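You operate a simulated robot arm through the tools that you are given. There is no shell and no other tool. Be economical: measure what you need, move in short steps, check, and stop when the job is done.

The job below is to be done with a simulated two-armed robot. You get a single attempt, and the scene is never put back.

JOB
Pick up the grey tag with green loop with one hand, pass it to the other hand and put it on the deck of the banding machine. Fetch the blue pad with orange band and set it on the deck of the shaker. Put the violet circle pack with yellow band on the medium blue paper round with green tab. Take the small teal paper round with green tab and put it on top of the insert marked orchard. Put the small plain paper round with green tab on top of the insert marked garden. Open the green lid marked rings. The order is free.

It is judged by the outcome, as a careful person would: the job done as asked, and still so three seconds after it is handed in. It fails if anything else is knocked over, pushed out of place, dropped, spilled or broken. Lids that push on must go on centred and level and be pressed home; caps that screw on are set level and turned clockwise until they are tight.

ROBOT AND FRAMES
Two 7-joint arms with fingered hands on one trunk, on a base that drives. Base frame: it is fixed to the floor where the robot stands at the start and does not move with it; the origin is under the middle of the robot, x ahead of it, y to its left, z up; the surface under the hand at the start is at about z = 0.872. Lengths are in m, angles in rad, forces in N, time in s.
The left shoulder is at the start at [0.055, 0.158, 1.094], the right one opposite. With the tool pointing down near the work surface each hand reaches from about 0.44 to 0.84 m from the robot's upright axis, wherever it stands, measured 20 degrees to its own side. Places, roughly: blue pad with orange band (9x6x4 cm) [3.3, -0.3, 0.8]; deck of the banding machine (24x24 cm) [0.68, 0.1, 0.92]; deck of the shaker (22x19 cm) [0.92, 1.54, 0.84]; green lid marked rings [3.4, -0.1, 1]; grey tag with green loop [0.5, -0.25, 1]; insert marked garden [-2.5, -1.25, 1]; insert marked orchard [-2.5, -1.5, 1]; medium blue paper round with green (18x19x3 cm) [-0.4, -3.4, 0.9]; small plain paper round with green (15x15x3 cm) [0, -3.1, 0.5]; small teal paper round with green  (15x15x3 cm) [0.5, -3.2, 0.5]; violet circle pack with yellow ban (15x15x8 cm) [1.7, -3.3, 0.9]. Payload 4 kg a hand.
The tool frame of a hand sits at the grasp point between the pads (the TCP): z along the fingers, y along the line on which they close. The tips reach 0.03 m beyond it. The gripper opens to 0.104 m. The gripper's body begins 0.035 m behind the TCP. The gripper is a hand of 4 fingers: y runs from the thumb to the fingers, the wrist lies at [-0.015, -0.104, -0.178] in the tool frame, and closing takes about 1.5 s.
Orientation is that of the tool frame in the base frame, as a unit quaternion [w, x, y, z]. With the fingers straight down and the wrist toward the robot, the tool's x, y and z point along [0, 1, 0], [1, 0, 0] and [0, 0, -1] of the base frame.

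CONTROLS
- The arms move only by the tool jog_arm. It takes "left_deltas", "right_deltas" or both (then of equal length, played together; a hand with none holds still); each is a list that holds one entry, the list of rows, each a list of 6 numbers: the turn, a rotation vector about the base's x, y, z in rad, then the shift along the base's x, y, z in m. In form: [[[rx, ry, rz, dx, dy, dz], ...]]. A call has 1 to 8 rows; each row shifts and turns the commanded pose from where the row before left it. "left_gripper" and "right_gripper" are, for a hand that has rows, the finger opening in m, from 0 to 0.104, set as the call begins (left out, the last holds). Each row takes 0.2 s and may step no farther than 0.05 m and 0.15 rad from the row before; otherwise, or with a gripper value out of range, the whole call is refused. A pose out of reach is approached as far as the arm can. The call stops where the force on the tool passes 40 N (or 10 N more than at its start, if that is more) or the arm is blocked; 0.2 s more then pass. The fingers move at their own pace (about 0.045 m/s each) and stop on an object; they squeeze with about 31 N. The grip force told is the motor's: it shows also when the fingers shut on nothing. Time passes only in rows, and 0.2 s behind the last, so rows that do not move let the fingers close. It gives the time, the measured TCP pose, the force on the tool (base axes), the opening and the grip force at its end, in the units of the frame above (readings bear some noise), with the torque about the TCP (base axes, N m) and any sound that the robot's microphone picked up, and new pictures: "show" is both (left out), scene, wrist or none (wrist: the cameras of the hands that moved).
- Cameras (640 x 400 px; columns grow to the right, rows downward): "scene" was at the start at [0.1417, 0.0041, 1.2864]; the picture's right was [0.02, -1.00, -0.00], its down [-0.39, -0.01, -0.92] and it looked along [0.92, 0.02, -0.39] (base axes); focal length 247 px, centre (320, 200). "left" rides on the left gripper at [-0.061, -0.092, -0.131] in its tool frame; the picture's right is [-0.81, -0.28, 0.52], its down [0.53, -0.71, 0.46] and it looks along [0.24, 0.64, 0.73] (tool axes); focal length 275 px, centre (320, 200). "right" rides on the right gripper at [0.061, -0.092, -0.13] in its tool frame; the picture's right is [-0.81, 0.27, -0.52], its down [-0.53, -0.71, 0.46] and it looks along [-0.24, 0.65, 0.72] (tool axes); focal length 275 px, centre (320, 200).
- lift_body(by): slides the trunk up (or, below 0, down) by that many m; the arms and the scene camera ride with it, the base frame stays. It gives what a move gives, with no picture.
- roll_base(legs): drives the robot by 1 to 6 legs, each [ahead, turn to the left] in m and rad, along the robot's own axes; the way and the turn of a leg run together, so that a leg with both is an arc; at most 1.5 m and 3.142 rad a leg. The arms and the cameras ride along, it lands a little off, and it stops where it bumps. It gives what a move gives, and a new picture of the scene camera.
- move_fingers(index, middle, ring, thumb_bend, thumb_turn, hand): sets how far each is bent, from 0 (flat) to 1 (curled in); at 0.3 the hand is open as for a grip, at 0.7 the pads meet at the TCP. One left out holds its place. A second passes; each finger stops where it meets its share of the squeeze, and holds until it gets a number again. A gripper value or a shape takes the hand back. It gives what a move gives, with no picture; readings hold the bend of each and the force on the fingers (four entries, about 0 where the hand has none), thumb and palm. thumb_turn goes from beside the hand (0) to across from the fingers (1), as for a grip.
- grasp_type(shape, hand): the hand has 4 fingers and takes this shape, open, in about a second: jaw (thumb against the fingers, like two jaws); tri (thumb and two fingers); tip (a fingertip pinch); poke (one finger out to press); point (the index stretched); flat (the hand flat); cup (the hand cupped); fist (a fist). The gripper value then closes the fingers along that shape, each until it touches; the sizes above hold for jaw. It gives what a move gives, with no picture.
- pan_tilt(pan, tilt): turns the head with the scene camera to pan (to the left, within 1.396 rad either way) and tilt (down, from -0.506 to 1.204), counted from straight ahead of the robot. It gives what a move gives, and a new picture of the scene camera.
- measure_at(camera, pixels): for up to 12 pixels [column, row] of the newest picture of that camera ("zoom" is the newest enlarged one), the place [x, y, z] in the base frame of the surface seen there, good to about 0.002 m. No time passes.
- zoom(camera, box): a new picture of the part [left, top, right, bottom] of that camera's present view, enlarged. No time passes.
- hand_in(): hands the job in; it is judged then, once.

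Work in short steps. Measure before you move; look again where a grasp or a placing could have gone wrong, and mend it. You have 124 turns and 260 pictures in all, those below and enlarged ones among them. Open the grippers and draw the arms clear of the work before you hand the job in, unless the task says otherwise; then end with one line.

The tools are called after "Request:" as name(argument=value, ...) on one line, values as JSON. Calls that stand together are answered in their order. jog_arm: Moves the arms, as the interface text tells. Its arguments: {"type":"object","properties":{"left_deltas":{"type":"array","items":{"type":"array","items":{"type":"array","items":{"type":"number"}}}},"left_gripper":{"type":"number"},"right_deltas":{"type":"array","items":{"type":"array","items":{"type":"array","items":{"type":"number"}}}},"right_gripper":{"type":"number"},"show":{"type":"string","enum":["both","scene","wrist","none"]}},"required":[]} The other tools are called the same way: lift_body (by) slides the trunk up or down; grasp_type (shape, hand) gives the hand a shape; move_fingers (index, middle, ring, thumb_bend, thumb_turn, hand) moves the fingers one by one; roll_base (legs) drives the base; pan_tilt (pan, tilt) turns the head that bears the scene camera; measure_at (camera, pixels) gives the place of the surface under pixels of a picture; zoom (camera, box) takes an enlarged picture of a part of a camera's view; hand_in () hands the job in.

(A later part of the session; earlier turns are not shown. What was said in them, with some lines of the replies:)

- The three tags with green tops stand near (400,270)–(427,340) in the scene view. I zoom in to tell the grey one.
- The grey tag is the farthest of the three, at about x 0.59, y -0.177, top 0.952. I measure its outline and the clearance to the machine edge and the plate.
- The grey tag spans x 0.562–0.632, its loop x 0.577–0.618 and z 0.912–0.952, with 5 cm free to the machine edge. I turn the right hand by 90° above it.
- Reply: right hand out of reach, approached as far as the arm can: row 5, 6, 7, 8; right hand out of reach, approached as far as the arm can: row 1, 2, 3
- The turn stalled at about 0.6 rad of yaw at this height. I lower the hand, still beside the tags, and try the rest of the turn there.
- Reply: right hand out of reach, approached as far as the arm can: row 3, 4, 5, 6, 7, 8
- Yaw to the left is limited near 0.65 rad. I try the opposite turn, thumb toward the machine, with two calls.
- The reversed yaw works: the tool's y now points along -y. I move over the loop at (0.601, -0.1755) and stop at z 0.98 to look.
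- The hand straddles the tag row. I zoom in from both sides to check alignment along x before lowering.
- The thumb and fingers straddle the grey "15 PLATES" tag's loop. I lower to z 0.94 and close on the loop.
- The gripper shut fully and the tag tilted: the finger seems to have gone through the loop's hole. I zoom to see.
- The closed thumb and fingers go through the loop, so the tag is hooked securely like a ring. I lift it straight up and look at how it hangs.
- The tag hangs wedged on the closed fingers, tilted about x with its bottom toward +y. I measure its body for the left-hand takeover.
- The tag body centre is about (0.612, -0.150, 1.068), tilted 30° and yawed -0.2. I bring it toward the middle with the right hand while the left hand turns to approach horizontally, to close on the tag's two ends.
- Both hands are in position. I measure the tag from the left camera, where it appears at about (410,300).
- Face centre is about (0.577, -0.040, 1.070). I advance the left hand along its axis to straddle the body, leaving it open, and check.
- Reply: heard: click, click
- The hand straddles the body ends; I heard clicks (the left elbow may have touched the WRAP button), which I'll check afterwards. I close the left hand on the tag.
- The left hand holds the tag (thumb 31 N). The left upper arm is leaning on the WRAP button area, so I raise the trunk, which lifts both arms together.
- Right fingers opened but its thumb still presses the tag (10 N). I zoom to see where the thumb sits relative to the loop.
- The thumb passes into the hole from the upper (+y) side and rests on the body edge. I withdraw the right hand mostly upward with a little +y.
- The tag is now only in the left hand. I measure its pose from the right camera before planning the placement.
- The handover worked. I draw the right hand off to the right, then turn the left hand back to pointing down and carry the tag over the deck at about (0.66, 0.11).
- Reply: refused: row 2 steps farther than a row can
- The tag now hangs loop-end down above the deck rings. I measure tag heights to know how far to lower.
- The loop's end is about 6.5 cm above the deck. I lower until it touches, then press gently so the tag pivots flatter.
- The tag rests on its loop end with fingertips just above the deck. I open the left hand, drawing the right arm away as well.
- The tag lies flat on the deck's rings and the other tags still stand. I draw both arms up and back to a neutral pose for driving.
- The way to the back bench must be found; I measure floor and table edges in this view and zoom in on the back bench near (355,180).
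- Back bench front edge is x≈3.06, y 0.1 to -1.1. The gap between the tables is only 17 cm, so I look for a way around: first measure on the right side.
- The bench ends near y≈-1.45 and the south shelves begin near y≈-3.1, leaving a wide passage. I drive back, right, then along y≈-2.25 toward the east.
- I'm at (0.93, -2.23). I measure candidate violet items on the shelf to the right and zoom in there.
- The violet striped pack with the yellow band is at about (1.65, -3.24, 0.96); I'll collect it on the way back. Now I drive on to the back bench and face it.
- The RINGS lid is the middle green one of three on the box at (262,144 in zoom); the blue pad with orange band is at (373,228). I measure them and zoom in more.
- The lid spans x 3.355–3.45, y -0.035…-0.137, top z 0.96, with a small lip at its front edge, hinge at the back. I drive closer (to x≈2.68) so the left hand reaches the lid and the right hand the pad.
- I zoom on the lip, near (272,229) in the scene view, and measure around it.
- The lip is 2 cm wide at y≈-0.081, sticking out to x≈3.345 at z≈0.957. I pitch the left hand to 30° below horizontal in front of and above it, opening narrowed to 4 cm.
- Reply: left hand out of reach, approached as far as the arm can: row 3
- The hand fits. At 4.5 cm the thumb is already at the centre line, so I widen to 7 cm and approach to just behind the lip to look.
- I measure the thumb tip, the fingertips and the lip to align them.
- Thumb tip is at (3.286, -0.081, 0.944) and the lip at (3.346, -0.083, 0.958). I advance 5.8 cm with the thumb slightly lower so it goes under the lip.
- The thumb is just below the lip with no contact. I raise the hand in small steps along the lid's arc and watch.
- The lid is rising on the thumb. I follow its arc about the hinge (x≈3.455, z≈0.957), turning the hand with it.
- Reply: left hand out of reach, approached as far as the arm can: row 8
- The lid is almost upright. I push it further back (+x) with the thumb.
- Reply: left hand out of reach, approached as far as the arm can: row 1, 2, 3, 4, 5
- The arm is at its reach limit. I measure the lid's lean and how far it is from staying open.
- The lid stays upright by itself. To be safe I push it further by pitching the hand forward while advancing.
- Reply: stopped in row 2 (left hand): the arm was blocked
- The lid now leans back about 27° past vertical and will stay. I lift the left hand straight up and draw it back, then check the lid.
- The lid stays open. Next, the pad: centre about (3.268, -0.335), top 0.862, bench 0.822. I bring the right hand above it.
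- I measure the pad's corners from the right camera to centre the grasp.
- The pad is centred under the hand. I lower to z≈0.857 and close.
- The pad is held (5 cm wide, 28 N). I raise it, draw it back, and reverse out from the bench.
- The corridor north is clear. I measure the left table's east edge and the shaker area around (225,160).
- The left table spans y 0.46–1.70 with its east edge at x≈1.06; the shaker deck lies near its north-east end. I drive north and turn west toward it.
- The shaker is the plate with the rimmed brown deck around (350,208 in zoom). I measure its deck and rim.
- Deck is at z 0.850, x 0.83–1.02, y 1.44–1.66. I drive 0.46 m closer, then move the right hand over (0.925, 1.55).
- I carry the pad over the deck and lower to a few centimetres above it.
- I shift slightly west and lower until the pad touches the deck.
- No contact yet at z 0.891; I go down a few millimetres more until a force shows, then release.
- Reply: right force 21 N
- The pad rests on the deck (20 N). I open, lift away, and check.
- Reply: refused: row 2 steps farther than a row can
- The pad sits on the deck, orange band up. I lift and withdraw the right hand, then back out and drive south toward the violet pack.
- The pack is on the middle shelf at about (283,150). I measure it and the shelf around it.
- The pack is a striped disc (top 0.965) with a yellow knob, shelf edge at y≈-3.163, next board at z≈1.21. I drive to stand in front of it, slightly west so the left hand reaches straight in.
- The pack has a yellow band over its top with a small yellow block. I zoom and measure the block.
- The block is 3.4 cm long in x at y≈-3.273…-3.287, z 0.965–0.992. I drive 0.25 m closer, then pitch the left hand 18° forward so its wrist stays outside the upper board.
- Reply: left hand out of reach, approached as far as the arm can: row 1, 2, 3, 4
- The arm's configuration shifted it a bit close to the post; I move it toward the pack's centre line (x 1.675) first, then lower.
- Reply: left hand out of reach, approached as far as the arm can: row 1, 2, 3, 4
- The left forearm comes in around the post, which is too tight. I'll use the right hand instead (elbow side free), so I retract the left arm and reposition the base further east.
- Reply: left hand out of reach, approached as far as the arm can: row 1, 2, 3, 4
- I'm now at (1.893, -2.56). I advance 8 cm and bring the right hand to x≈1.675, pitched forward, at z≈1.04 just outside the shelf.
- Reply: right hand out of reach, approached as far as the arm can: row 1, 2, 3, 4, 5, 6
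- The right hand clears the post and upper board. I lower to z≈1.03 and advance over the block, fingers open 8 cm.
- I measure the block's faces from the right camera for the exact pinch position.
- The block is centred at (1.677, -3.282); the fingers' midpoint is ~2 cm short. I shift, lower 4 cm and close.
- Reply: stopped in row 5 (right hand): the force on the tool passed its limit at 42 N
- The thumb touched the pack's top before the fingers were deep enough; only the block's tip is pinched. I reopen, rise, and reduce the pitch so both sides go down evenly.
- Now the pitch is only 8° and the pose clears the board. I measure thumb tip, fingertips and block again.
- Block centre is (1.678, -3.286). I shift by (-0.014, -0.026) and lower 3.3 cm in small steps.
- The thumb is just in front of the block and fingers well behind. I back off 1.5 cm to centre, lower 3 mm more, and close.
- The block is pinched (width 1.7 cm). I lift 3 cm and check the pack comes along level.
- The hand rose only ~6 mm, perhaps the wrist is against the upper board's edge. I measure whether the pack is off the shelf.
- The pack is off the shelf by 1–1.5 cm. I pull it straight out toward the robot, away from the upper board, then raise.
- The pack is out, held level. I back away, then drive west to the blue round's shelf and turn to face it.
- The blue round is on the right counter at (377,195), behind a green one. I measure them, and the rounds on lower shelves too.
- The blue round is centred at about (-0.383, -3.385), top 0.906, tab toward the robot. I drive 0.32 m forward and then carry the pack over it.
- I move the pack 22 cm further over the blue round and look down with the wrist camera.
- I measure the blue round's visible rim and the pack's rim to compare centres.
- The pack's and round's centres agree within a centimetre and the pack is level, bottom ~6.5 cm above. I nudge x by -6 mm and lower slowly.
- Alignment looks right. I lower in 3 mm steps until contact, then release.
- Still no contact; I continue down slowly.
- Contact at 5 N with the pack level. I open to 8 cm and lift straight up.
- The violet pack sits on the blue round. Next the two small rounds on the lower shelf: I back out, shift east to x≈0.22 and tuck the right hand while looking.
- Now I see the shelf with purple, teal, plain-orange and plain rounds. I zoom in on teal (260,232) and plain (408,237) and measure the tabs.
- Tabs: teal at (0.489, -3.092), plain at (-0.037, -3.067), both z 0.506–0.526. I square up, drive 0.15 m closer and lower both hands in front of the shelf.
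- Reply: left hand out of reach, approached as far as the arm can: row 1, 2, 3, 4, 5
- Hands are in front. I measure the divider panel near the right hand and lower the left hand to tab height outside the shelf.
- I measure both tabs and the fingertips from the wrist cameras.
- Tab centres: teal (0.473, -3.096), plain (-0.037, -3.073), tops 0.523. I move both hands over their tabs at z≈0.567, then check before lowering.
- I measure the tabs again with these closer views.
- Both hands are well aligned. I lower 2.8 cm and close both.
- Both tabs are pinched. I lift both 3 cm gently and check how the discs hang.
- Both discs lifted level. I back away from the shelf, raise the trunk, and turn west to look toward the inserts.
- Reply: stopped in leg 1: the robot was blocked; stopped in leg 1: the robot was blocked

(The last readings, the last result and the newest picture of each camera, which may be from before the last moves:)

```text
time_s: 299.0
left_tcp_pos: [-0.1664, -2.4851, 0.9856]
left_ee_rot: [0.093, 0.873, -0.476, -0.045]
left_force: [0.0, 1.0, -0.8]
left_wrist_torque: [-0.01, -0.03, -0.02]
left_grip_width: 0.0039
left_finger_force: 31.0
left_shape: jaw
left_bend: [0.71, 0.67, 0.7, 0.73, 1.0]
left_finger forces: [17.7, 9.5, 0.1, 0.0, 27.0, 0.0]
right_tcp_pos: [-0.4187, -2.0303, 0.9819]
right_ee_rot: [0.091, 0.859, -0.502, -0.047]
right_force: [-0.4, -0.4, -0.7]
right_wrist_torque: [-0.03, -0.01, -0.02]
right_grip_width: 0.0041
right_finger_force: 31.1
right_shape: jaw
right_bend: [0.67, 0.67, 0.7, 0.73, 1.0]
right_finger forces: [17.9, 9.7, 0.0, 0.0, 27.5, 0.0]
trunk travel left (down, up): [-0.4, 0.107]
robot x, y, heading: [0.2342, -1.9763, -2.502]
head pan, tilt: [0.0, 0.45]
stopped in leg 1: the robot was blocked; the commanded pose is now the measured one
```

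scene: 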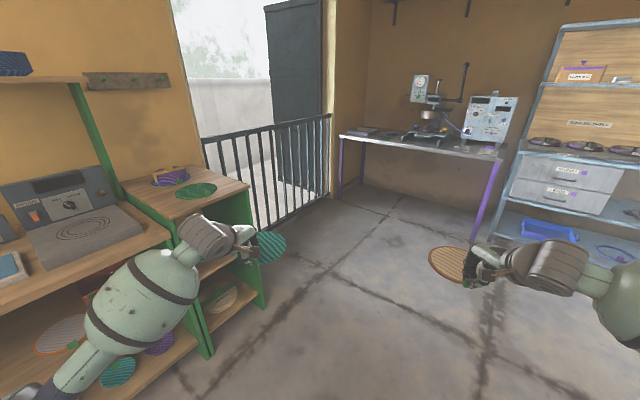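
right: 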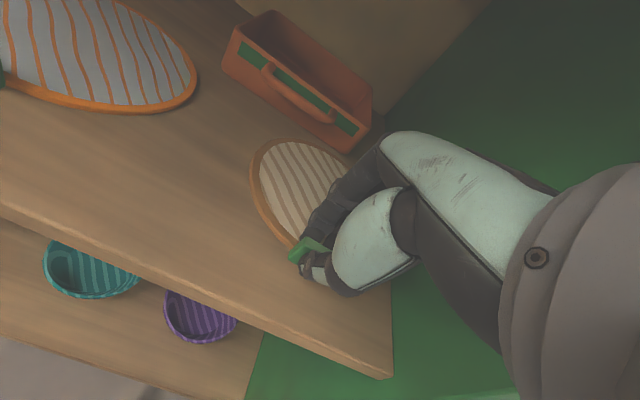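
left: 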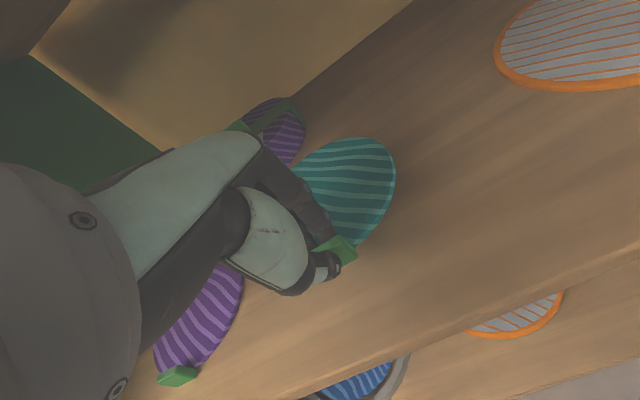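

The robot's rear bumped the bench end. I move forward a little along the present heading, then complete the turn west.

Request:
roll_base(legs=[[0.3, 0], [0, -0.64]])

Request:
pan_tilt(pan=0.0, tilt=0.4)

Request:
zoom(camera="scene", box=[220, 90, 480, 260])

```text
time_s: 303.2
left_tcp_pos: [-0.6329, -2.3284, 0.9854]
left_ee_rot: [-0.074, -0.681, 0.725, 0.072]
left_force: [0.0, 0.1, -0.3]
left_wrist_torque: [0.02, -0.03, 0.0]
left_grip_width: 0.0041
left_finger_force: 31.1
left_shape: jaw
left_bend: [0.71, 0.67, 0.7, 0.73, 1.0]
left_finger forces: [17.3, 9.3, 0.1, 0.0, 26.5, 0.0]
right_tcp_pos: [-0.5668, -1.814, 0.9827]
right_ee_rot: [-0.071, -0.659, 0.745, 0.074]
right_force: [-0.3, 0.7, -0.5]
right_wrist_torque: [0.02, 0.01, -0.03]
right_grip_width: 0.0042
right_finger_force: 31.1
right_shape: jaw
right_bend: [0.67, 0.67, 0.7, 0.73, 1.0]
right_finger forces: [17.6, 9.4, 0.0, 0.0, 27.2, 0.1]
trunk travel left (down, up): [-0.4, 0.107]
robot x, y, heading: [-0.0094, -2.1566, -3.14]
head pan, tilt: [0.0, 0.45]
```

scene: 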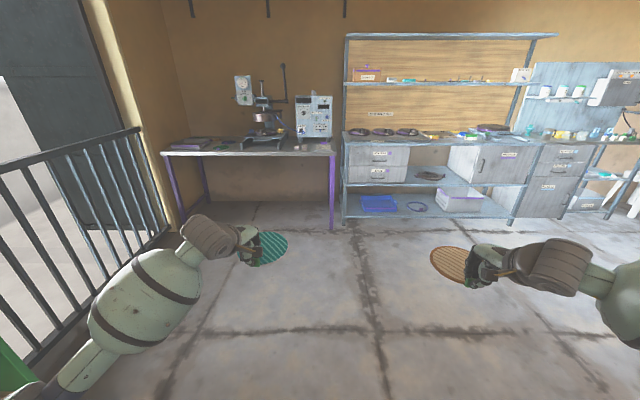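

```text
time_s: 303.8
left_tcp_pos: [-0.6229, -2.3302, 0.9922]
left_ee_rot: [-0.078, -0.68, 0.725, 0.076]
left_force: [0.3, 0.1, -0.3]
left_wrist_torque: [0.02, 0.03, -0.02]
left_grip_width: 0.0041
left_finger_force: 31.0
left_shape: jaw
left_bend: [0.71, 0.67, 0.7, 0.73, 1.0]
left_finger forces: [17.7, 9.5, 0.1, 0.0, 27.1, 0.1]
right_tcp_pos: [-0.5538, -1.8122, 0.9884]
right_ee_rot: [-0.076, -0.659, 0.744, 0.078]
right_force: [-0.4, -0.8, -0.4]
right_wrist_torque: [0.01, -0.02, 0.0]
right_grip_width: 0.0041
right_finger_force: 30.8
right_shape: jaw
right_bend: [0.67, 0.67, 0.7, 0.73, 1.0]
right_finger forces: [17.6, 9.5, 0.0, 0.1, 27.2, 0.0]
trunk travel left (down, up): [-0.4, 0.107]
robot x, y, heading: [-0.0072, -2.1582, -3.135]
head pan, tilt: [0.0, 0.4]
```

scene: 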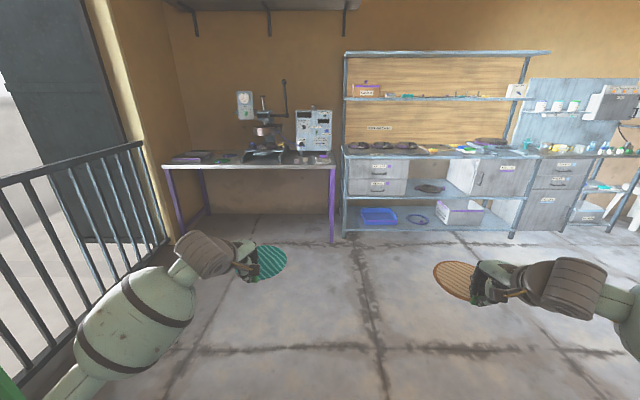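

```text
2.35 times, centred on (350, 175) of scene
```

zoom: 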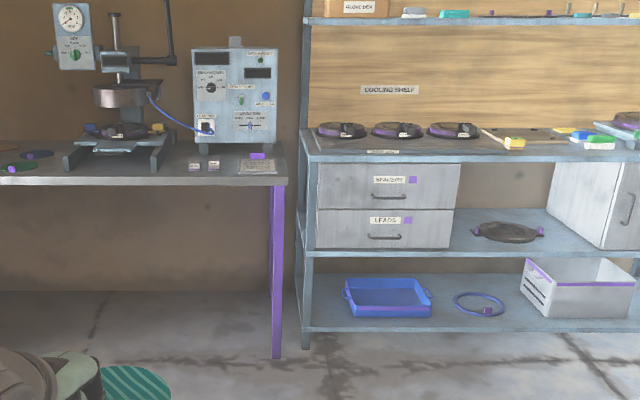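

Three dark round inserts stand on the bench left end at about (362,145), (381,145), (404,145). I measure them.

Request:
measure_at(camera="scene", pixels=[[358, 146], [381, 146], [405, 146], [370, 153], [430, 152], [345, 158], [345, 225], [510, 235], [310, 158], [332, 240]])

Request:
zoom(camera="scene", box=[340, 120, 440, 180])

```text
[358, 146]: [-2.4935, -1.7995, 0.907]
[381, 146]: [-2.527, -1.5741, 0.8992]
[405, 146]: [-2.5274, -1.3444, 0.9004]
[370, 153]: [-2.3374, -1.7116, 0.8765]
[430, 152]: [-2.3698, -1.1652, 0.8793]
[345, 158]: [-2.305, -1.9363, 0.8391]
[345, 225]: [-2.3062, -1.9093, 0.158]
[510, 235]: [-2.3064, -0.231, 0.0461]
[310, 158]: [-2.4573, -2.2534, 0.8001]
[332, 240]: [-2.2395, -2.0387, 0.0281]
```

```text
6.40 times, centred on (390, 150) of scene
```

zoom: 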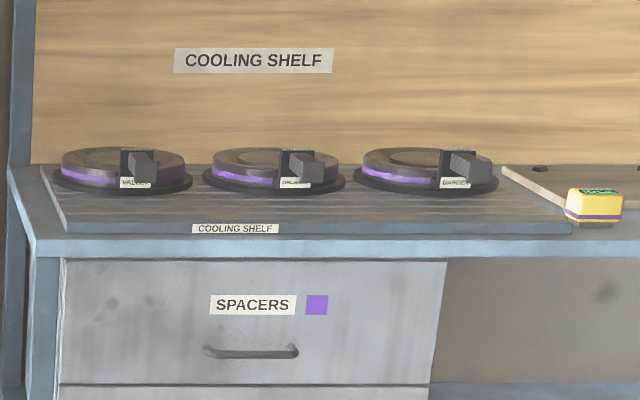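

From left: VALLEY, ORCHARD (y≈-1.57), GARDEN (y≈-1.34). I drive toward (-1.6, -1.455), facing the bench.

Request:
roll_base(legs=[[0, -0.42], [1.0, 0], [0.74, 0], [0, 0.42]])

Request:
zoom(camera="scene", box=[220, 150, 440, 290])

```text
time_s: 315.9
left_tcp_pos: [-2.2072, -1.6107, 0.9921]
left_ee_rot: [-0.079, -0.678, 0.726, 0.076]
left_force: [0.0, 0.2, -0.5]
left_wrist_torque: [-0.01, -0.03, -0.04]
left_grip_width: 0.004
left_finger_force: 31.2
left_shape: jaw
left_bend: [0.71, 0.67, 0.7, 0.73, 1.0]
left_finger forces: [17.4, 9.2, 0.0, 0.0, 26.6, 0.1]
right_tcp_pos: [-2.1365, -1.0963, 0.9897]
right_ee_rot: [-0.075, -0.655, 0.748, 0.078]
right_force: [0.5, 0.2, -0.4]
right_wrist_torque: [0.01, 0.0, -0.03]
right_grip_width: 0.0044
right_finger_force: 30.4
right_shape: jaw
right_bend: [0.67, 0.67, 0.7, 0.73, 1.0]
right_finger forces: [17.5, 9.4, 0.1, 0.0, 26.8, 0.0]
trunk travel left (down, up): [-0.4, 0.107]
robot x, y, heading: [-1.5937, -1.4446, 3.132]
head pan, tilt: [0.0, 0.4]
```

scene: 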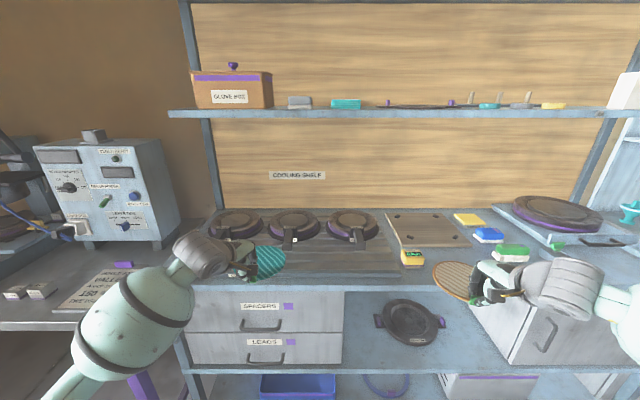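

```text
2.86 times, centred on (330, 220) of scene
```

zoom: 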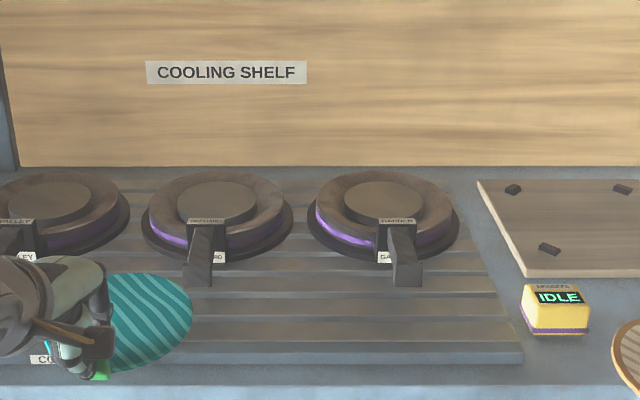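

I measure the orchard and garden inserts' top surfaces, rims and handles.

Request:
measure_at(camera="zoom", pixels=[[217, 203], [165, 208], [270, 205], [215, 178], [205, 232], [200, 250], [200, 275], [385, 203], [330, 205], [440, 205], [385, 176], [400, 240]])

Request:
zoom(camera="scene", box=[255, 200, 385, 270])

```text
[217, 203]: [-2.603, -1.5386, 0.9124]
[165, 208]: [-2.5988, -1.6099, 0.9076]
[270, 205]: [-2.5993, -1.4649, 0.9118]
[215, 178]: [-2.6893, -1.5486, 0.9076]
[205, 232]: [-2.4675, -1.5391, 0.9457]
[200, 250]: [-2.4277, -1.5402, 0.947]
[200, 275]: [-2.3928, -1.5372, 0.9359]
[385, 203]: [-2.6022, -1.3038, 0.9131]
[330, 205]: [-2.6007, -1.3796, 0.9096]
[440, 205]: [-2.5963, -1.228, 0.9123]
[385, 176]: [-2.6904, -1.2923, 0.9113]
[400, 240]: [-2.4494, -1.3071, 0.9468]
```

```text
4.92 times, centred on (320, 235) of scene
```

zoom: 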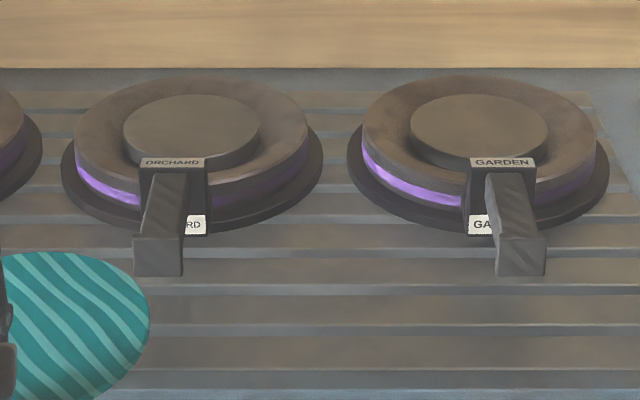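

Insert centres: orchard (-2.600, -1.539), garden (-2.602, -1.304), tops 0.9125; each has a handle in front (top 0.947). I raise both hands and yaw them outward so the tabs will sit beside the handles.

Request:
jog_arm(left_deltas=[[[0, 0, 0, 0, 0, 0.03], [0, 0, 0, 0, 0, 0.03], [0, 0, -0.13, 0, -0.01, 0], [0, 0, -0.13, 0, -0.01, 0], [0, 0, -0.13, 0, -0.01, 0], [0, 0, -0.13, 0, -0.01, 0], [0, 0, 0, 0, 0, 0]]], right_deltas=[[[0, 0, 0, 0, 0, 0.03], [0, 0, 0, 0, 0, 0.03], [0, 0, 0.14, 0, -0.01, 0], [0, 0, 0.14, 0, -0.01, 0], [0, 0, 0.14, 0, -0.02, 0], [0, 0, 0.14, 0, -0.02, 0], [0, 0, 0.1, 0, -0.02, 0]]], show="none")

Request:
roll_base(legs=[[0.29, 0]])

Request:
zoom(camera="left", box=[0, 0, 640, 400])

Request:
zoom(camera="right", box=[0, 0, 640, 400])

```text
time_s: 317.5
left_tcp_pos: [-2.1956, -1.6529, 1.0584]
left_ee_rot: [-0.06, -0.468, 0.876, 0.099]
left_force: [0.2, 0.2, 0.8]
left_wrist_torque: [-0.02, 0.03, -0.03]
left_grip_width: 0.0043
left_finger_force: 31.1
left_shape: jaw
left_bend: [0.71, 0.67, 0.7, 0.73, 1.0]
left_finger forces: [17.6, 9.2, 0.0, 0.0, 26.9, 0.0]
right_tcp_pos: [-2.124, -1.1772, 1.0569]
right_ee_rot: [0.102, 0.862, -0.493, -0.052]
right_force: [0.3, 0.2, 0.4]
right_wrist_torque: [0.03, -0.03, -0.01]
right_grip_width: 0.0041
right_finger_force: 31.5
right_shape: jaw
right_bend: [0.67, 0.67, 0.7, 0.73, 1.0]
right_finger forces: [17.6, 9.4, 0.0, 0.0, 27.2, 0.0]
trunk travel left (down, up): [-0.4, 0.107]
robot x, y, heading: [-1.5909, -1.4395, 3.137]
head pan, tilt: [0.0, 0.4]
```

```text
time_s: 319.6
left_tcp_pos: [-2.4852, -1.6477, 1.0595]
left_ee_rot: [-0.06, -0.467, 0.877, 0.1]
left_force: [0.3, -0.2, 0.1]
left_wrist_torque: [0.02, 0.04, -0.01]
left_grip_width: 0.0043
left_finger_force: 30.5
left_shape: jaw
left_bend: [0.71, 0.67, 0.7, 0.73, 1.0]
left_finger forces: [17.6, 9.3, 0.0, 0.0, 26.9, 0.1]
right_tcp_pos: [-2.4118, -1.1748, 1.0569]
right_ee_rot: [0.103, 0.861, -0.495, -0.052]
right_force: [0.2, 0.2, -1.1]
right_wrist_torque: [0.0, 0.0, 0.0]
right_grip_width: 0.0042
right_finger_force: 31.0
right_shape: jaw
right_bend: [0.67, 0.67, 0.7, 0.73, 1.0]
right_finger forces: [17.7, 9.5, 0.0, 0.0, 27.0, 0.1]
trunk travel left (down, up): [-0.4, 0.107]
robot x, y, heading: [-1.8851, -1.4377, 3.133]
head pan, tilt: [0.0, 0.4]
```

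scene: 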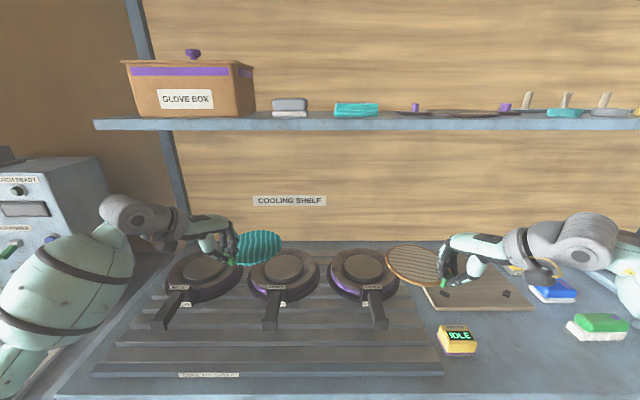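

```text
1.00 times, centred on (320, 200) of left (not enlarged: the box is as wide or as high as the picture)
```

zoom: 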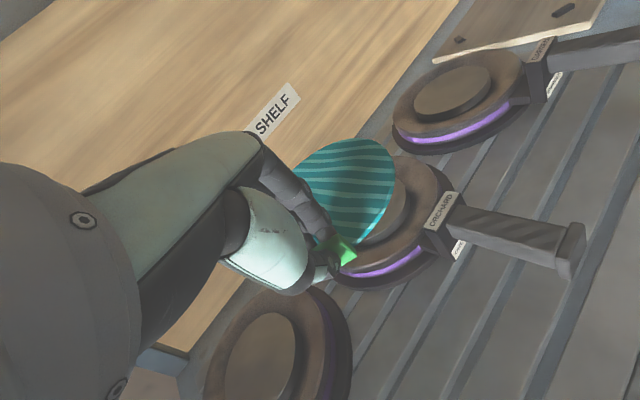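

```text
1.00 times, centred on (320, 200) of right (not enlarged: the box is as wide or as high as the picture)
```

zoom: 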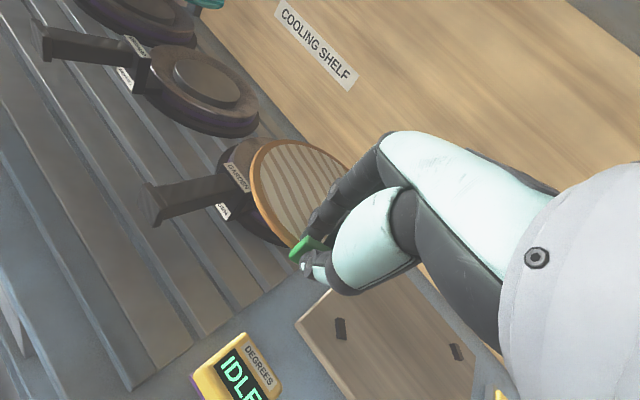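

I measure the discs' rims to find their centres relative to the hands.

Request:
measure_at(camera="left", pixels=[[392, 180], [345, 142], [310, 155], [370, 232], [350, 190], [345, 248], [385, 210], [375, 145], [406, 210], [435, 225]])

Request:
measure_at(camera="right", pixels=[[253, 185], [275, 145], [315, 145], [270, 225], [300, 185], [305, 245], [340, 165], [258, 210], [230, 170], [228, 200]])

Request:
measure_at(camera="scene", pixels=[[277, 267], [362, 265], [270, 290], [370, 290], [258, 250], [410, 262]])

```text
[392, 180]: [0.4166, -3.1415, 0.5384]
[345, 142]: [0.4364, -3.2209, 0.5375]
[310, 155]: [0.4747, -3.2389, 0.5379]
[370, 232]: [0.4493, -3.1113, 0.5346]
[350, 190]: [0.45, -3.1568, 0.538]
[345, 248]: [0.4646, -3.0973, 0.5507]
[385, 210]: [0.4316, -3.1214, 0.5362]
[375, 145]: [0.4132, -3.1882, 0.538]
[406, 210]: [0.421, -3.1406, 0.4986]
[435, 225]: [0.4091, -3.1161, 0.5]
```

```text
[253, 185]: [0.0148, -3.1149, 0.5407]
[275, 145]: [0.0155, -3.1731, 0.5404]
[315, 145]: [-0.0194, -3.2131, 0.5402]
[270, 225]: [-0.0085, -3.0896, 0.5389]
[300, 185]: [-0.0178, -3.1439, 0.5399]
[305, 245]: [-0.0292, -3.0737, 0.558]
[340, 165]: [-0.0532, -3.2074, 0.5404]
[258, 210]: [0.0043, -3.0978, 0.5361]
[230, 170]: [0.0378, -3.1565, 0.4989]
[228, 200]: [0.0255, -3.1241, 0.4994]
```

```text
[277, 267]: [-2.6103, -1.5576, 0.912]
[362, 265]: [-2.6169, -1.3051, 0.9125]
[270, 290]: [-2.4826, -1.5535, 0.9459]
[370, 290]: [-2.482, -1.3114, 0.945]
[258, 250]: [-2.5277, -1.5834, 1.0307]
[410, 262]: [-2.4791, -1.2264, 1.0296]
```

The disc centres are 7.1 cm (teal) and 7.5 cm (plain) ahead of the hands. I zoom on the inserts to get their exact centres.

Request:
zoom(camera="scene", box=[220, 230, 420, 340])

Request:
measure_at(camera="zoom", pixels=[[195, 95], [130, 120], [258, 120], [190, 145], [100, 125], [310, 110], [450, 90], [385, 115], [510, 110], [455, 135], [355, 110], [555, 110]])

```text
3.20 times, centred on (320, 285) of scene
```

zoom: 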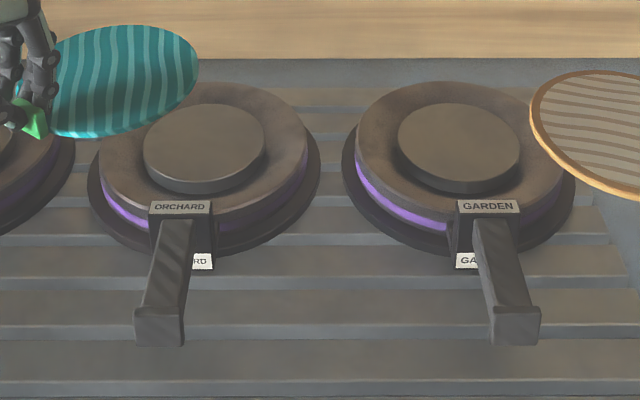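

```text
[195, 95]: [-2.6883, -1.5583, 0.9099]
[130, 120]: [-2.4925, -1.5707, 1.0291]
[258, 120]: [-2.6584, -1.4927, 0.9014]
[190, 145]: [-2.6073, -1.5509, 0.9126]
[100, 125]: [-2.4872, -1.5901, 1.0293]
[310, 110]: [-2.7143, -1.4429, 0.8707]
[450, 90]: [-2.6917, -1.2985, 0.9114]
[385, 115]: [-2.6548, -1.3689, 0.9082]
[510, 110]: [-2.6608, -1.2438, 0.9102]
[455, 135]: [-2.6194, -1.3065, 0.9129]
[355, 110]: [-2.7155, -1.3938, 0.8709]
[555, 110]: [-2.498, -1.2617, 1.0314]
```

Refined centres: orchard (-2.610, -1.539), garden (-2.612, -1.302). I level the discs and move both over their inserts, staying ~4 cm high.

Request:
jog_arm(left_deltas=[[[-0.0215, -0.032, 0, -0.021, 0.024, 0], [-0.0215, -0.032, 0, -0.021, 0.024, 0], [0, 0, 0, -0.021, 0.025, 0], [0, 0, 0, 0, 0, 0], [0, 0, 0, 0, 0, -0.03], [0, 0, 0, 0, 0, -0.02], [0, 0, 0, 0, 0, 0]]], right_deltas=[[[0.0195, -0.0335, 0, -0.033, -0.024, 0], [0.0195, -0.0335, 0, -0.033, -0.024, 0], [0, 0, 0, -0.033, -0.023, 0], [0, 0, 0, -0.033, -0.023, 0], [0, 0, 0, 0, 0, -0.03], [0, 0, 0, 0, 0, -0.02], [0, 0, 0, 0, 0, 0]]])

Request:
zoom(camera="scene", box=[200, 210, 440, 340])

```text
time_s: 321.2
left_tcp_pos: [-2.5369, -1.5762, 1.0175]
left_ee_rot: [-0.047, -0.468, 0.88, 0.069]
left_force: [-0.7, 0.3, -0.2]
left_wrist_torque: [0.02, 0.01, 0.0]
left_grip_width: 0.0044
left_finger_force: 30.6
left_shape: jaw
left_bend: [0.71, 0.67, 0.7, 0.73, 1.0]
left_finger forces: [17.5, 9.5, 0.0, 0.0, 27.0, 0.0]
right_tcp_pos: [-2.5306, -1.2692, 1.0122]
right_ee_rot: [0.071, 0.864, -0.496, -0.039]
right_force: [-1.1, -0.3, -0.3]
right_wrist_torque: [0.02, -0.01, 0.02]
right_grip_width: 0.0042
right_finger_force: 31.1
right_shape: jaw
right_bend: [0.67, 0.67, 0.7, 0.73, 1.0]
right_finger forces: [17.7, 9.5, 0.0, 0.2, 27.3, 0.1]
trunk travel left (down, up): [-0.4, 0.107]
robot x, y, heading: [-1.8841, -1.437, 3.133]
head pan, tilt: [0.0, 0.4]
```

scene: 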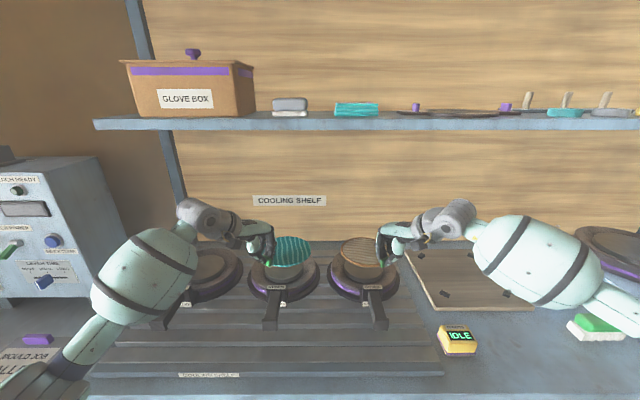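
right: 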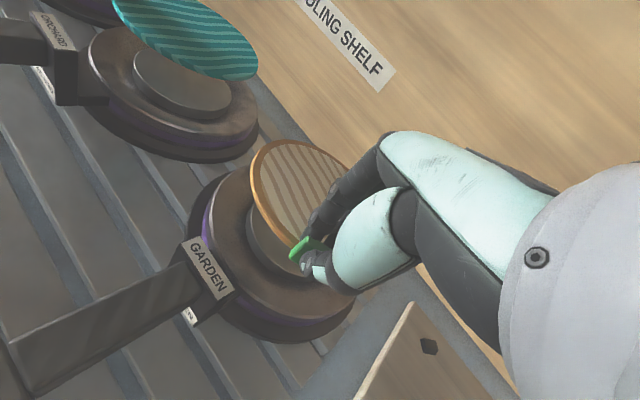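
left: 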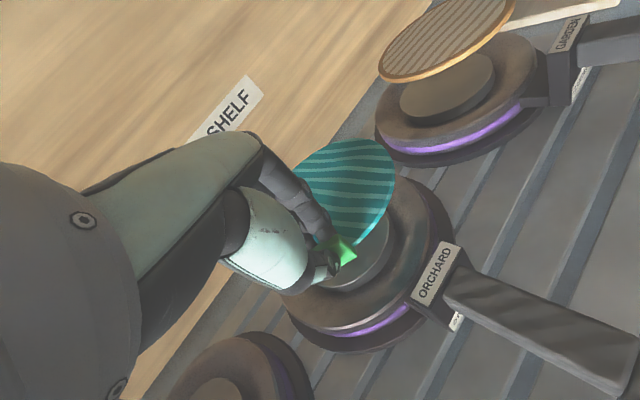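

```text
2.67 times, centred on (320, 275) of scene
```

zoom: 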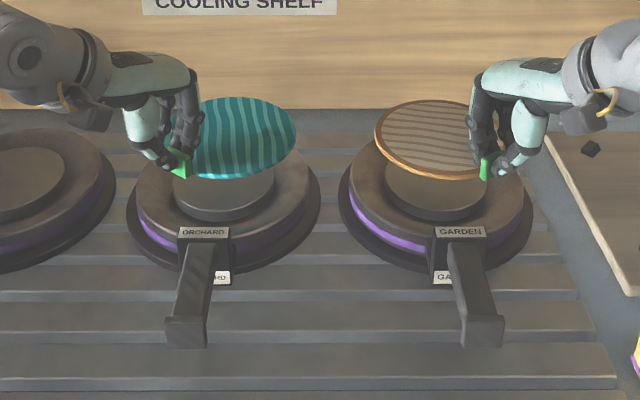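

I measure disc rims and insert geometry from the wrist cameras to verify centring.

Request:
measure_at(camera="left", pixels=[[392, 180], [345, 142], [310, 155], [375, 145], [370, 232], [385, 285], [430, 215], [400, 190], [300, 320], [355, 250]])

Request:
measure_at(camera="right", pixels=[[253, 185], [275, 145], [315, 145], [270, 225], [262, 255], [205, 215], [250, 290], [300, 330], [335, 310], [290, 270]])

Request:
measure_at(camera="scene", pixels=[[290, 240], [310, 255], [275, 265], [365, 242], [345, 258], [360, 275], [285, 285], [365, 285]])

```text
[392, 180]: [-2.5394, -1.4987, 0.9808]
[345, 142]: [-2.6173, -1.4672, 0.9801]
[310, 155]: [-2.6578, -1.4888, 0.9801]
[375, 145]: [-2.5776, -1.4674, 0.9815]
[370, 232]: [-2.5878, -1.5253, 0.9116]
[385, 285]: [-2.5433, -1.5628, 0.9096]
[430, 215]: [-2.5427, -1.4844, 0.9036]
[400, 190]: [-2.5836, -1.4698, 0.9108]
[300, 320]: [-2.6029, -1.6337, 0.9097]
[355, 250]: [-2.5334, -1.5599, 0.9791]
```

```text
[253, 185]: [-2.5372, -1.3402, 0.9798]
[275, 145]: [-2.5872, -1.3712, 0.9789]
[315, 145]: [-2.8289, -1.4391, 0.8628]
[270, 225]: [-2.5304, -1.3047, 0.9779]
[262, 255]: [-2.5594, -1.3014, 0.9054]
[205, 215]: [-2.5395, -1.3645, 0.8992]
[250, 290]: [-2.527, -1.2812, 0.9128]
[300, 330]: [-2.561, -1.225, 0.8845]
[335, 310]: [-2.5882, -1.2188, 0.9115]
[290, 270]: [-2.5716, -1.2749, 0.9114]
```

```text
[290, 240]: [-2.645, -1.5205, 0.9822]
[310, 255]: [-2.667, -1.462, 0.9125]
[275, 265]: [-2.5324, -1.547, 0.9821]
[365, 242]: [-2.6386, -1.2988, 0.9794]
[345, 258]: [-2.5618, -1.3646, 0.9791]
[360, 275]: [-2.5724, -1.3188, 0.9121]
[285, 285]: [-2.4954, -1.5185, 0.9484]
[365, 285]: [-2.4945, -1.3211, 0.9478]
```

Both discs are level; each needs about 1 cm further in -x. I correct that and lower by 5 cm.

Request:
jog_arm(left_deltas=[[[0, 0, 0, -0.01, -0.003, 0], [0, 0, 0, 0, 0, -0.02], [0, 0, 0, 0, 0, -0.02], [0, 0, 0, 0, 0, -0.012], [0, 0, 0, 0, 0, -0.004], [0, 0, 0, 0, 0, 0]]], right_deltas=[[[0, 0, 0, -0.012, 0, 0], [0, 0, 0, 0, 0, -0.02], [0, 0, 0, 0, 0, -0.02], [0, 0, 0, 0, 0, -0.012], [0, 0, 0, 0, 0, -0.004], [0, 0, 0, 0, 0, 0]]])

Request:
zoom(camera="scene", box=[200, 210, 440, 340])

```text
time_s: 322.6
left_tcp_pos: [-2.5447, -1.5791, 0.9604]
left_ee_rot: [-0.048, -0.468, 0.88, 0.068]
left_force: [0.2, -1.5, 0.1]
left_wrist_torque: [-0.04, 0.03, -0.01]
left_grip_width: 0.0041
left_finger_force: 31.0
left_shape: jaw
left_bend: [0.71, 0.67, 0.7, 0.73, 1.0]
left_finger forces: [17.6, 9.5, 0.0, 0.1, 27.1, 0.0]
right_tcp_pos: [-2.5426, -1.2678, 0.9556]
right_ee_rot: [0.072, 0.864, -0.497, -0.038]
right_force: [0.2, 0.7, 0.2]
right_wrist_torque: [0.02, -0.02, -0.01]
right_grip_width: 0.004
right_finger_force: 31.3
right_shape: jaw
right_bend: [0.67, 0.67, 0.7, 0.73, 1.0]
right_finger forces: [17.7, 9.5, 0.0, 0.0, 27.2, 0.1]
trunk travel left (down, up): [-0.4, 0.107]
robot x, y, heading: [-1.8806, -1.4407, 3.131]
head pan, tilt: [0.0, 0.4]
```

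scene: 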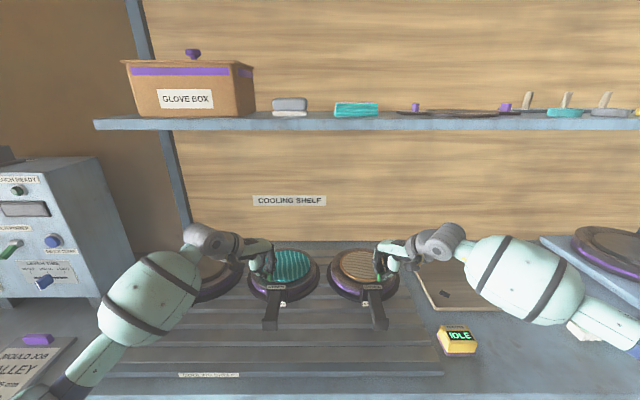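
right: 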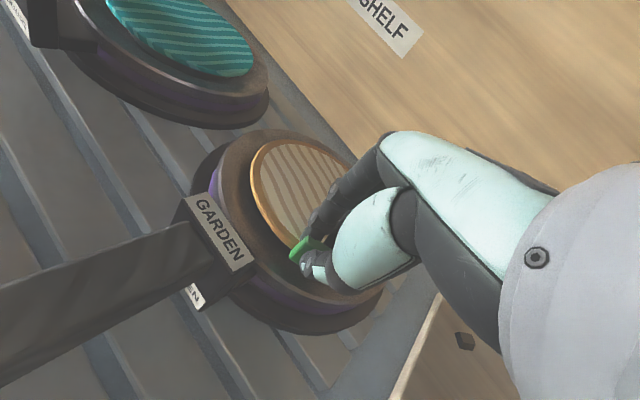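
left: 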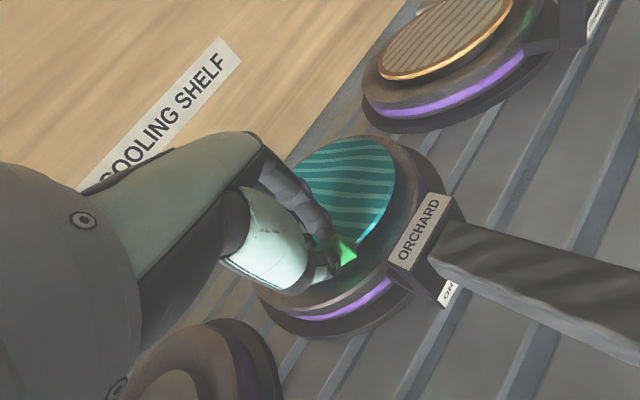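

```text
2.67 times, centred on (320, 275) of scene
```

zoom: 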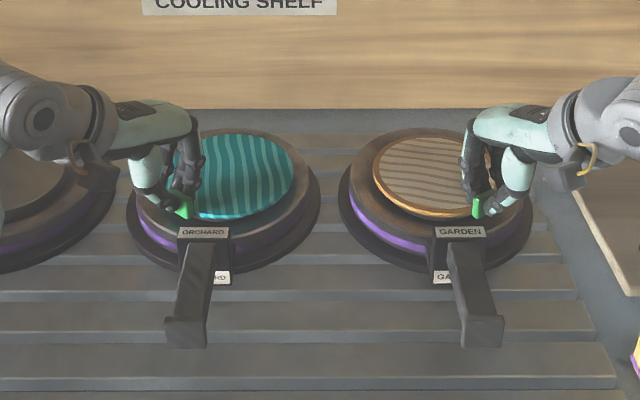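

Both discs sit centred just above the inserts. I lower in 2 mm steps until contact.

Request:
jog_arm(left_deltas=[[[0, 0, 0, 0, 0, -0.002], [0, 0, 0, 0, 0, -0.002], [0, 0, 0, 0, 0, -0.002], [0, 0, 0, 0, 0, 0]]], right_deltas=[[[0, 0, 0, 0, 0, -0.002], [0, 0, 0, 0, 0, -0.002], [0, 0, 0, 0, 0, -0.002], [0, 0, 0, 0, 0, 0]]], show="none")

```text
time_s: 323.6
left_tcp_pos: [-2.5452, -1.5784, 0.9545]
left_ee_rot: [-0.047, -0.467, 0.88, 0.069]
left_force: [-0.2, -0.3, 0.2]
left_wrist_torque: [-0.01, 0.0, 0.01]
left_grip_width: 0.0041
left_finger_force: 30.9
left_shape: jaw
left_bend: [0.71, 0.67, 0.7, 0.73, 1.0]
left_finger forces: [17.7, 9.4, 0.0, 0.1, 27.0, 0.0]
right_tcp_pos: [-2.5453, -1.2681, 0.9512]
right_ee_rot: [0.073, 0.865, -0.496, -0.038]
right_force: [0.1, -1.0, 0.1]
right_wrist_torque: [-0.04, 0.0, -0.01]
right_grip_width: 0.0044
right_finger_force: 31.1
right_shape: jaw
right_bend: [0.67, 0.67, 0.7, 0.73, 1.0]
right_finger forces: [17.6, 9.6, 0.0, 0.1, 27.2, 0.0]
trunk travel left (down, up): [-0.4, 0.107]
robot x, y, heading: [-1.8832, -1.442, 3.128]
head pan, tilt: [0.0, 0.4]
```

Request:
jog_arm(left_deltas=[[[0, 0, 0, 0, 0, -0.0015], [0, 0, 0, 0, 0, -0.0015], [0, 0, 0, 0, 0, 0]]], right_deltas=[[[0, 0, 0, 0, 0, -0.0015], [0, 0, 0, 0, 0, -0.0015], [0, 0, 0, 0, 0, 0]]], show="wrist")

Request:
measure_at(camera="left", pixels=[[385, 180], [345, 148], [310, 160], [345, 195], [410, 200]])

Request:
measure_at(camera="right", pixels=[[265, 185], [285, 150], [280, 220], [300, 185], [240, 260]])

```text
time_s: 324.4
left_tcp_pos: [-2.5441, -1.5785, 0.9524]
left_ee_rot: [-0.048, -0.468, 0.88, 0.069]
left_force: [0.8, 0.1, 0.4]
left_wrist_torque: [-0.01, -0.01, 0.01]
left_grip_width: 0.0044
left_finger_force: 30.3
left_shape: jaw
left_bend: [0.71, 0.67, 0.7, 0.73, 1.0]
left_finger forces: [17.7, 9.1, 0.0, 0.0, 27.0, 0.0]
right_tcp_pos: [-2.5443, -1.267, 0.9493]
right_ee_rot: [0.072, 0.864, -0.497, -0.038]
right_force: [0.7, 0.5, 5.3]
right_wrist_torque: [0.0, 0.03, -0.02]
right_grip_width: 0.0045
right_finger_force: 31.1
right_shape: jaw
right_bend: [0.67, 0.67, 0.7, 0.73, 1.0]
right_finger forces: [17.7, 9.7, 0.0, 0.0, 28.4, 0.0]
trunk travel left (down, up): [-0.4, 0.107]
robot x, y, heading: [-1.8834, -1.4404, 3.138]
head pan, tilt: [0.0, 0.4]
```

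right: 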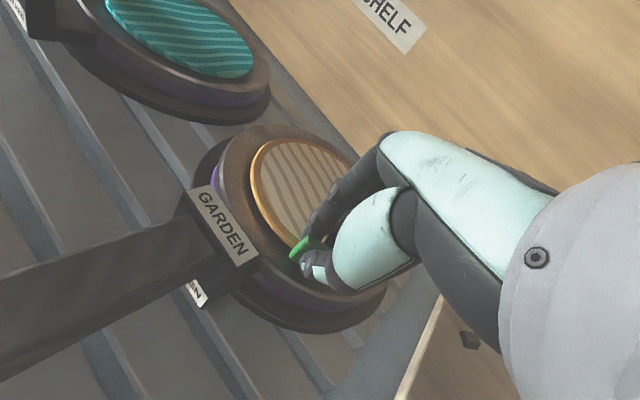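
left: 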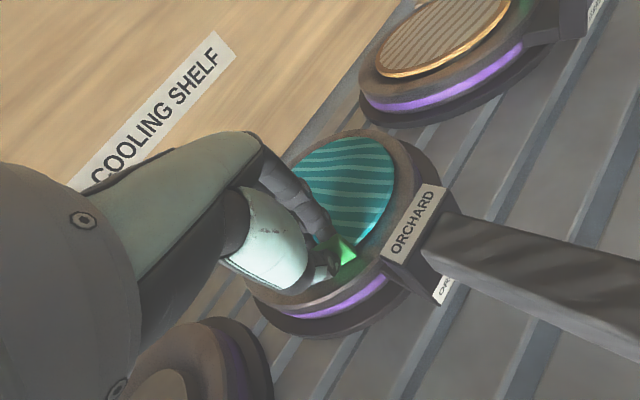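

```text
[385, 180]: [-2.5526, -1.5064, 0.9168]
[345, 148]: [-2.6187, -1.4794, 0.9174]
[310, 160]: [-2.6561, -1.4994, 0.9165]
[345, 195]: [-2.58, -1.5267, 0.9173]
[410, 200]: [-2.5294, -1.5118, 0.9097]
```

```text
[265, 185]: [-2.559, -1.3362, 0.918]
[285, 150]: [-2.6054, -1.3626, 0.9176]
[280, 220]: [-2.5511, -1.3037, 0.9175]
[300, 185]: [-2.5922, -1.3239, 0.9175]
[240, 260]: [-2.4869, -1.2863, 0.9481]
```

The plain disc touches (5 N); the teal is about 1 mm off. I lower the left a hair, then open both and lift straight up.

Request:
jog_arm(left_deltas=[[[0, 0, 0, 0, 0, -0.0015], [0, 0, 0, 0, 0, 0]]], show="none")

Request:
jog_arm(left_deltas=[[[0, 0, 0, 0, 0, 0], [0, 0, 0, 0, 0, 0], [0, 0, 0, 0, 0, 0], [0, 0, 0, 0, 0, 0], [0, 0, 0, 0, 0, 0.01], [0, 0, 0, 0, 0, 0.03], [0, 0, 0, 0, 0, 0.04], [0, 0, 0, 0, 0, 0.04]]], right_deltas=[[[0, 0, 0, 0, 0, 0], [0, 0, 0, 0, 0, 0], [0, 0, 0, 0, 0, 0], [0, 0, 0, 0, 0, 0], [0, 0, 0, 0, 0, 0.01], [0, 0, 0, 0, 0, 0.03], [0, 0, 0, 0, 0, 0.04], [0, 0, 0, 0, 0, 0.04]]], left_gripper=0.08, right_gripper=0.08, show="scene")

Request:
zoom(camera="scene", box=[200, 210, 440, 340])

```text
time_s: 325.0
left_tcp_pos: [-2.5432, -1.5794, 0.9507]
left_ee_rot: [-0.048, -0.468, 0.88, 0.07]
left_force: [0.4, -0.5, 1.9]
left_wrist_torque: [-0.02, 0.0, 0.01]
left_grip_width: 0.0045
left_finger_force: 31.1
left_shape: jaw
left_bend: [0.71, 0.67, 0.7, 0.73, 1.0]
left_finger forces: [17.9, 9.4, 0.0, 0.1, 27.4, 0.1]
right_tcp_pos: [-2.5444, -1.2675, 0.9492]
right_ee_rot: [0.072, 0.864, -0.497, -0.039]
right_force: [-0.8, 0.5, 6.4]
right_wrist_torque: [-0.02, 0.09, 0.02]
right_grip_width: 0.0044
right_finger_force: 30.8
right_shape: jaw
right_bend: [0.67, 0.67, 0.7, 0.73, 1.0]
right_finger forces: [18.3, 10.2, 0.1, 0.1, 28.4, 0.0]
trunk travel left (down, up): [-0.4, 0.107]
robot x, y, heading: [-1.8824, -1.4396, 3.134]
head pan, tilt: [0.0, 0.4]
```

```text
time_s: 326.8
left_tcp_pos: [-2.5445, -1.5789, 1.0678]
left_ee_rot: [-0.047, -0.468, 0.88, 0.069]
left_force: [-0.1, -0.9, -0.7]
left_wrist_torque: [-0.01, 0.01, -0.02]
left_grip_width: 0.0801
left_finger_force: 0.0
left_shape: jaw
left_bend: [0.27, 0.35, 0.32, 0.53, 0.99]
left_finger forces: [0.0, 0.0, 0.0, 0.0, 0.1, 0.0]
right_tcp_pos: [-2.5446, -1.2713, 1.0686]
right_ee_rot: [0.071, 0.864, -0.496, -0.038]
right_force: [-0.6, -0.1, -0.2]
right_wrist_torque: [0.0, 0.0, 0.0]
right_grip_width: 0.0798
right_finger_force: 0.0
right_shape: jaw
right_bend: [0.27, 0.35, 0.32, 0.53, 0.99]
right_finger forces: [0.1, 0.0, 0.1, 0.0, 0.0, 0.1]
trunk travel left (down, up): [-0.4, 0.107]
robot x, y, heading: [-1.8789, -1.4378, 3.131]
head pan, tilt: [0.0, 0.4]
```

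scene: 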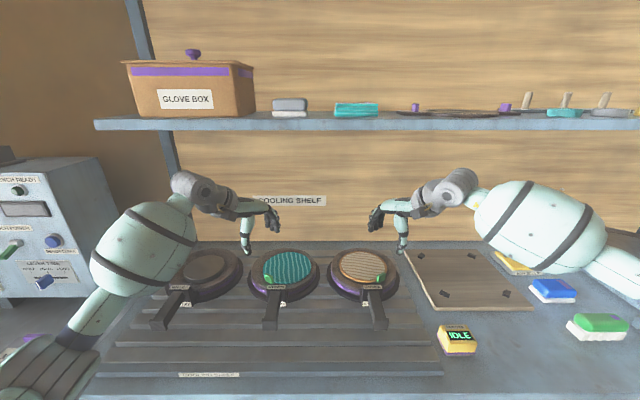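

```text
2.67 times, centred on (320, 275) of scene
```

zoom: 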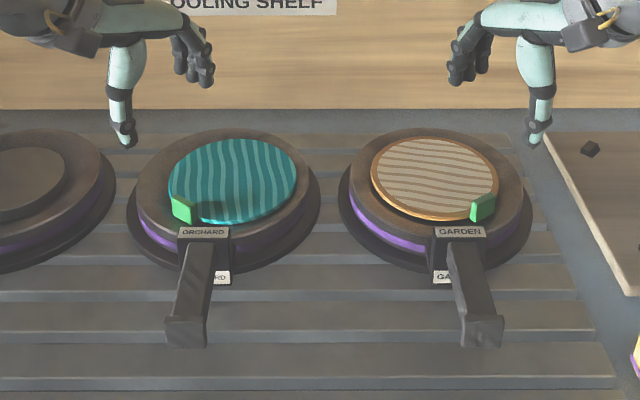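

Both rounds lie on their inserts. I back away with the arms clear and turn to glance at the first bench, to confirm nothing was disturbed by the bump or the button touch.

Request:
roll_base(legs=[[-0.45, 0], [0, -2.85]])

Request:
zoom(camera="scene", box=[160, 100, 480, 300])

```text
time_s: 337.6
left_tcp_pos: [-0.8304, -1.1124, 1.0677]
left_ee_rot: [0.06, 0.8, 0.594, 0.056]
left_force: [0.4, -0.9, 1.0]
left_wrist_torque: [-0.02, -0.01, -0.02]
left_grip_width: 0.0798
left_finger_force: 0.1
left_shape: jaw
left_bend: [0.27, 0.35, 0.32, 0.53, 0.99]
left_finger forces: [0.1, 0.0, 0.0, 0.0, 0.1, 0.1]
right_tcp_pos: [-0.7395, -1.4066, 1.0687]
right_ee_rot: [0.027, 0.361, 0.929, 0.077]
right_force: [0.8, 0.0, 0.4]
right_wrist_torque: [0.01, 0.0, -0.01]
right_grip_width: 0.0799
right_finger_force: 0.0
right_shape: jaw
right_bend: [0.27, 0.35, 0.32, 0.53, 0.99]
right_finger forces: [0.0, 0.0, 0.0, 0.0, 0.1, 0.1]
trunk travel left (down, up): [-0.4, 0.107]
robot x, y, heading: [-1.4338, -1.4136, 0.298]
head pan, tilt: [0.0, 0.4]
```

scene: 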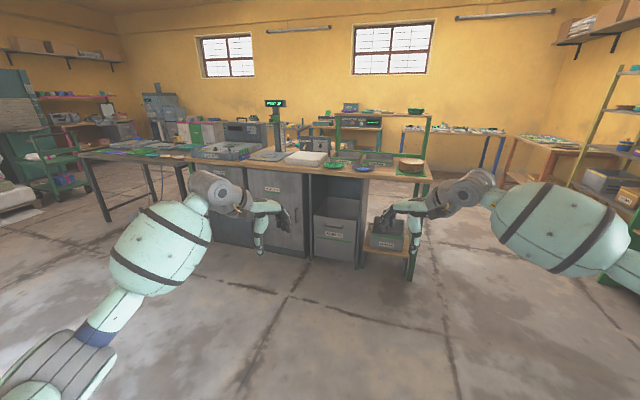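

```text
2.00 times, centred on (320, 200) of scene
```

zoom: 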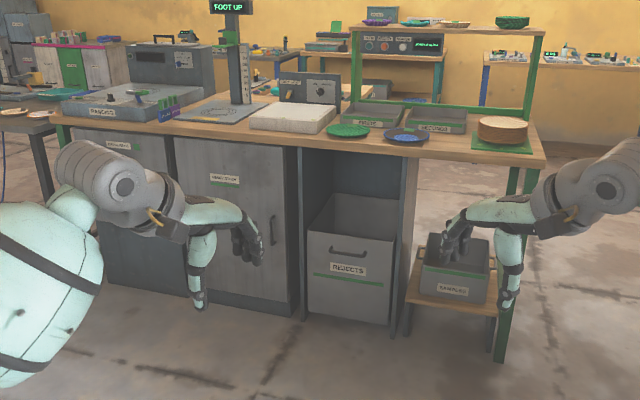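

The bench looks undisturbed. I zoom on the banding machine to confirm the tag is still on its deck.

Request:
zoom(camera="scene", box=[180, 130, 300, 190])

Request:
measure_at(camera="zoom", pixels=[[266, 80], [290, 108]])

```text
5.33 times, centred on (240, 160) of scene
```

zoom: 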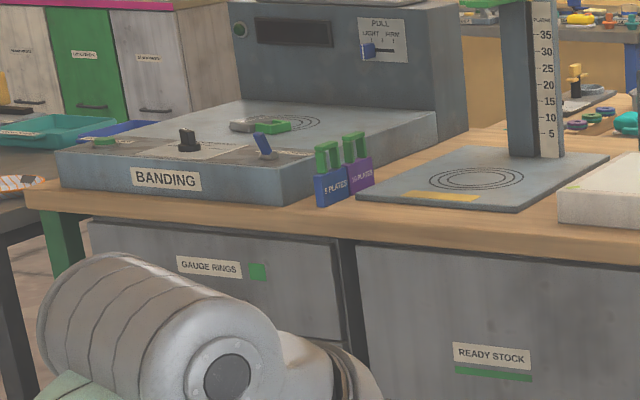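

```text
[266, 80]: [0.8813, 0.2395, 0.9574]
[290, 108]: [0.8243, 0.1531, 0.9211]
```

The tag lies on the banding deck, the other tags still stand, and the machine's controls look unchanged. All six parts are done and the hands are open and clear, so I hand the job in.

Request:
hand_in()

```text
The job is handed in.
```

All six parts are done and the job is handed in: the tag was passed between hands and set on the banding deck, the pad is on the shaker, the violet pack is on the blue round, both small rounds are on their inserts, and the rings lid is open. On the way the left arm leaned on the banding machine's front panel near the WRAP button (two clicks heard), and later the base bumped something while backing and turning near the bench end; I saw nothing moved or changed by either.
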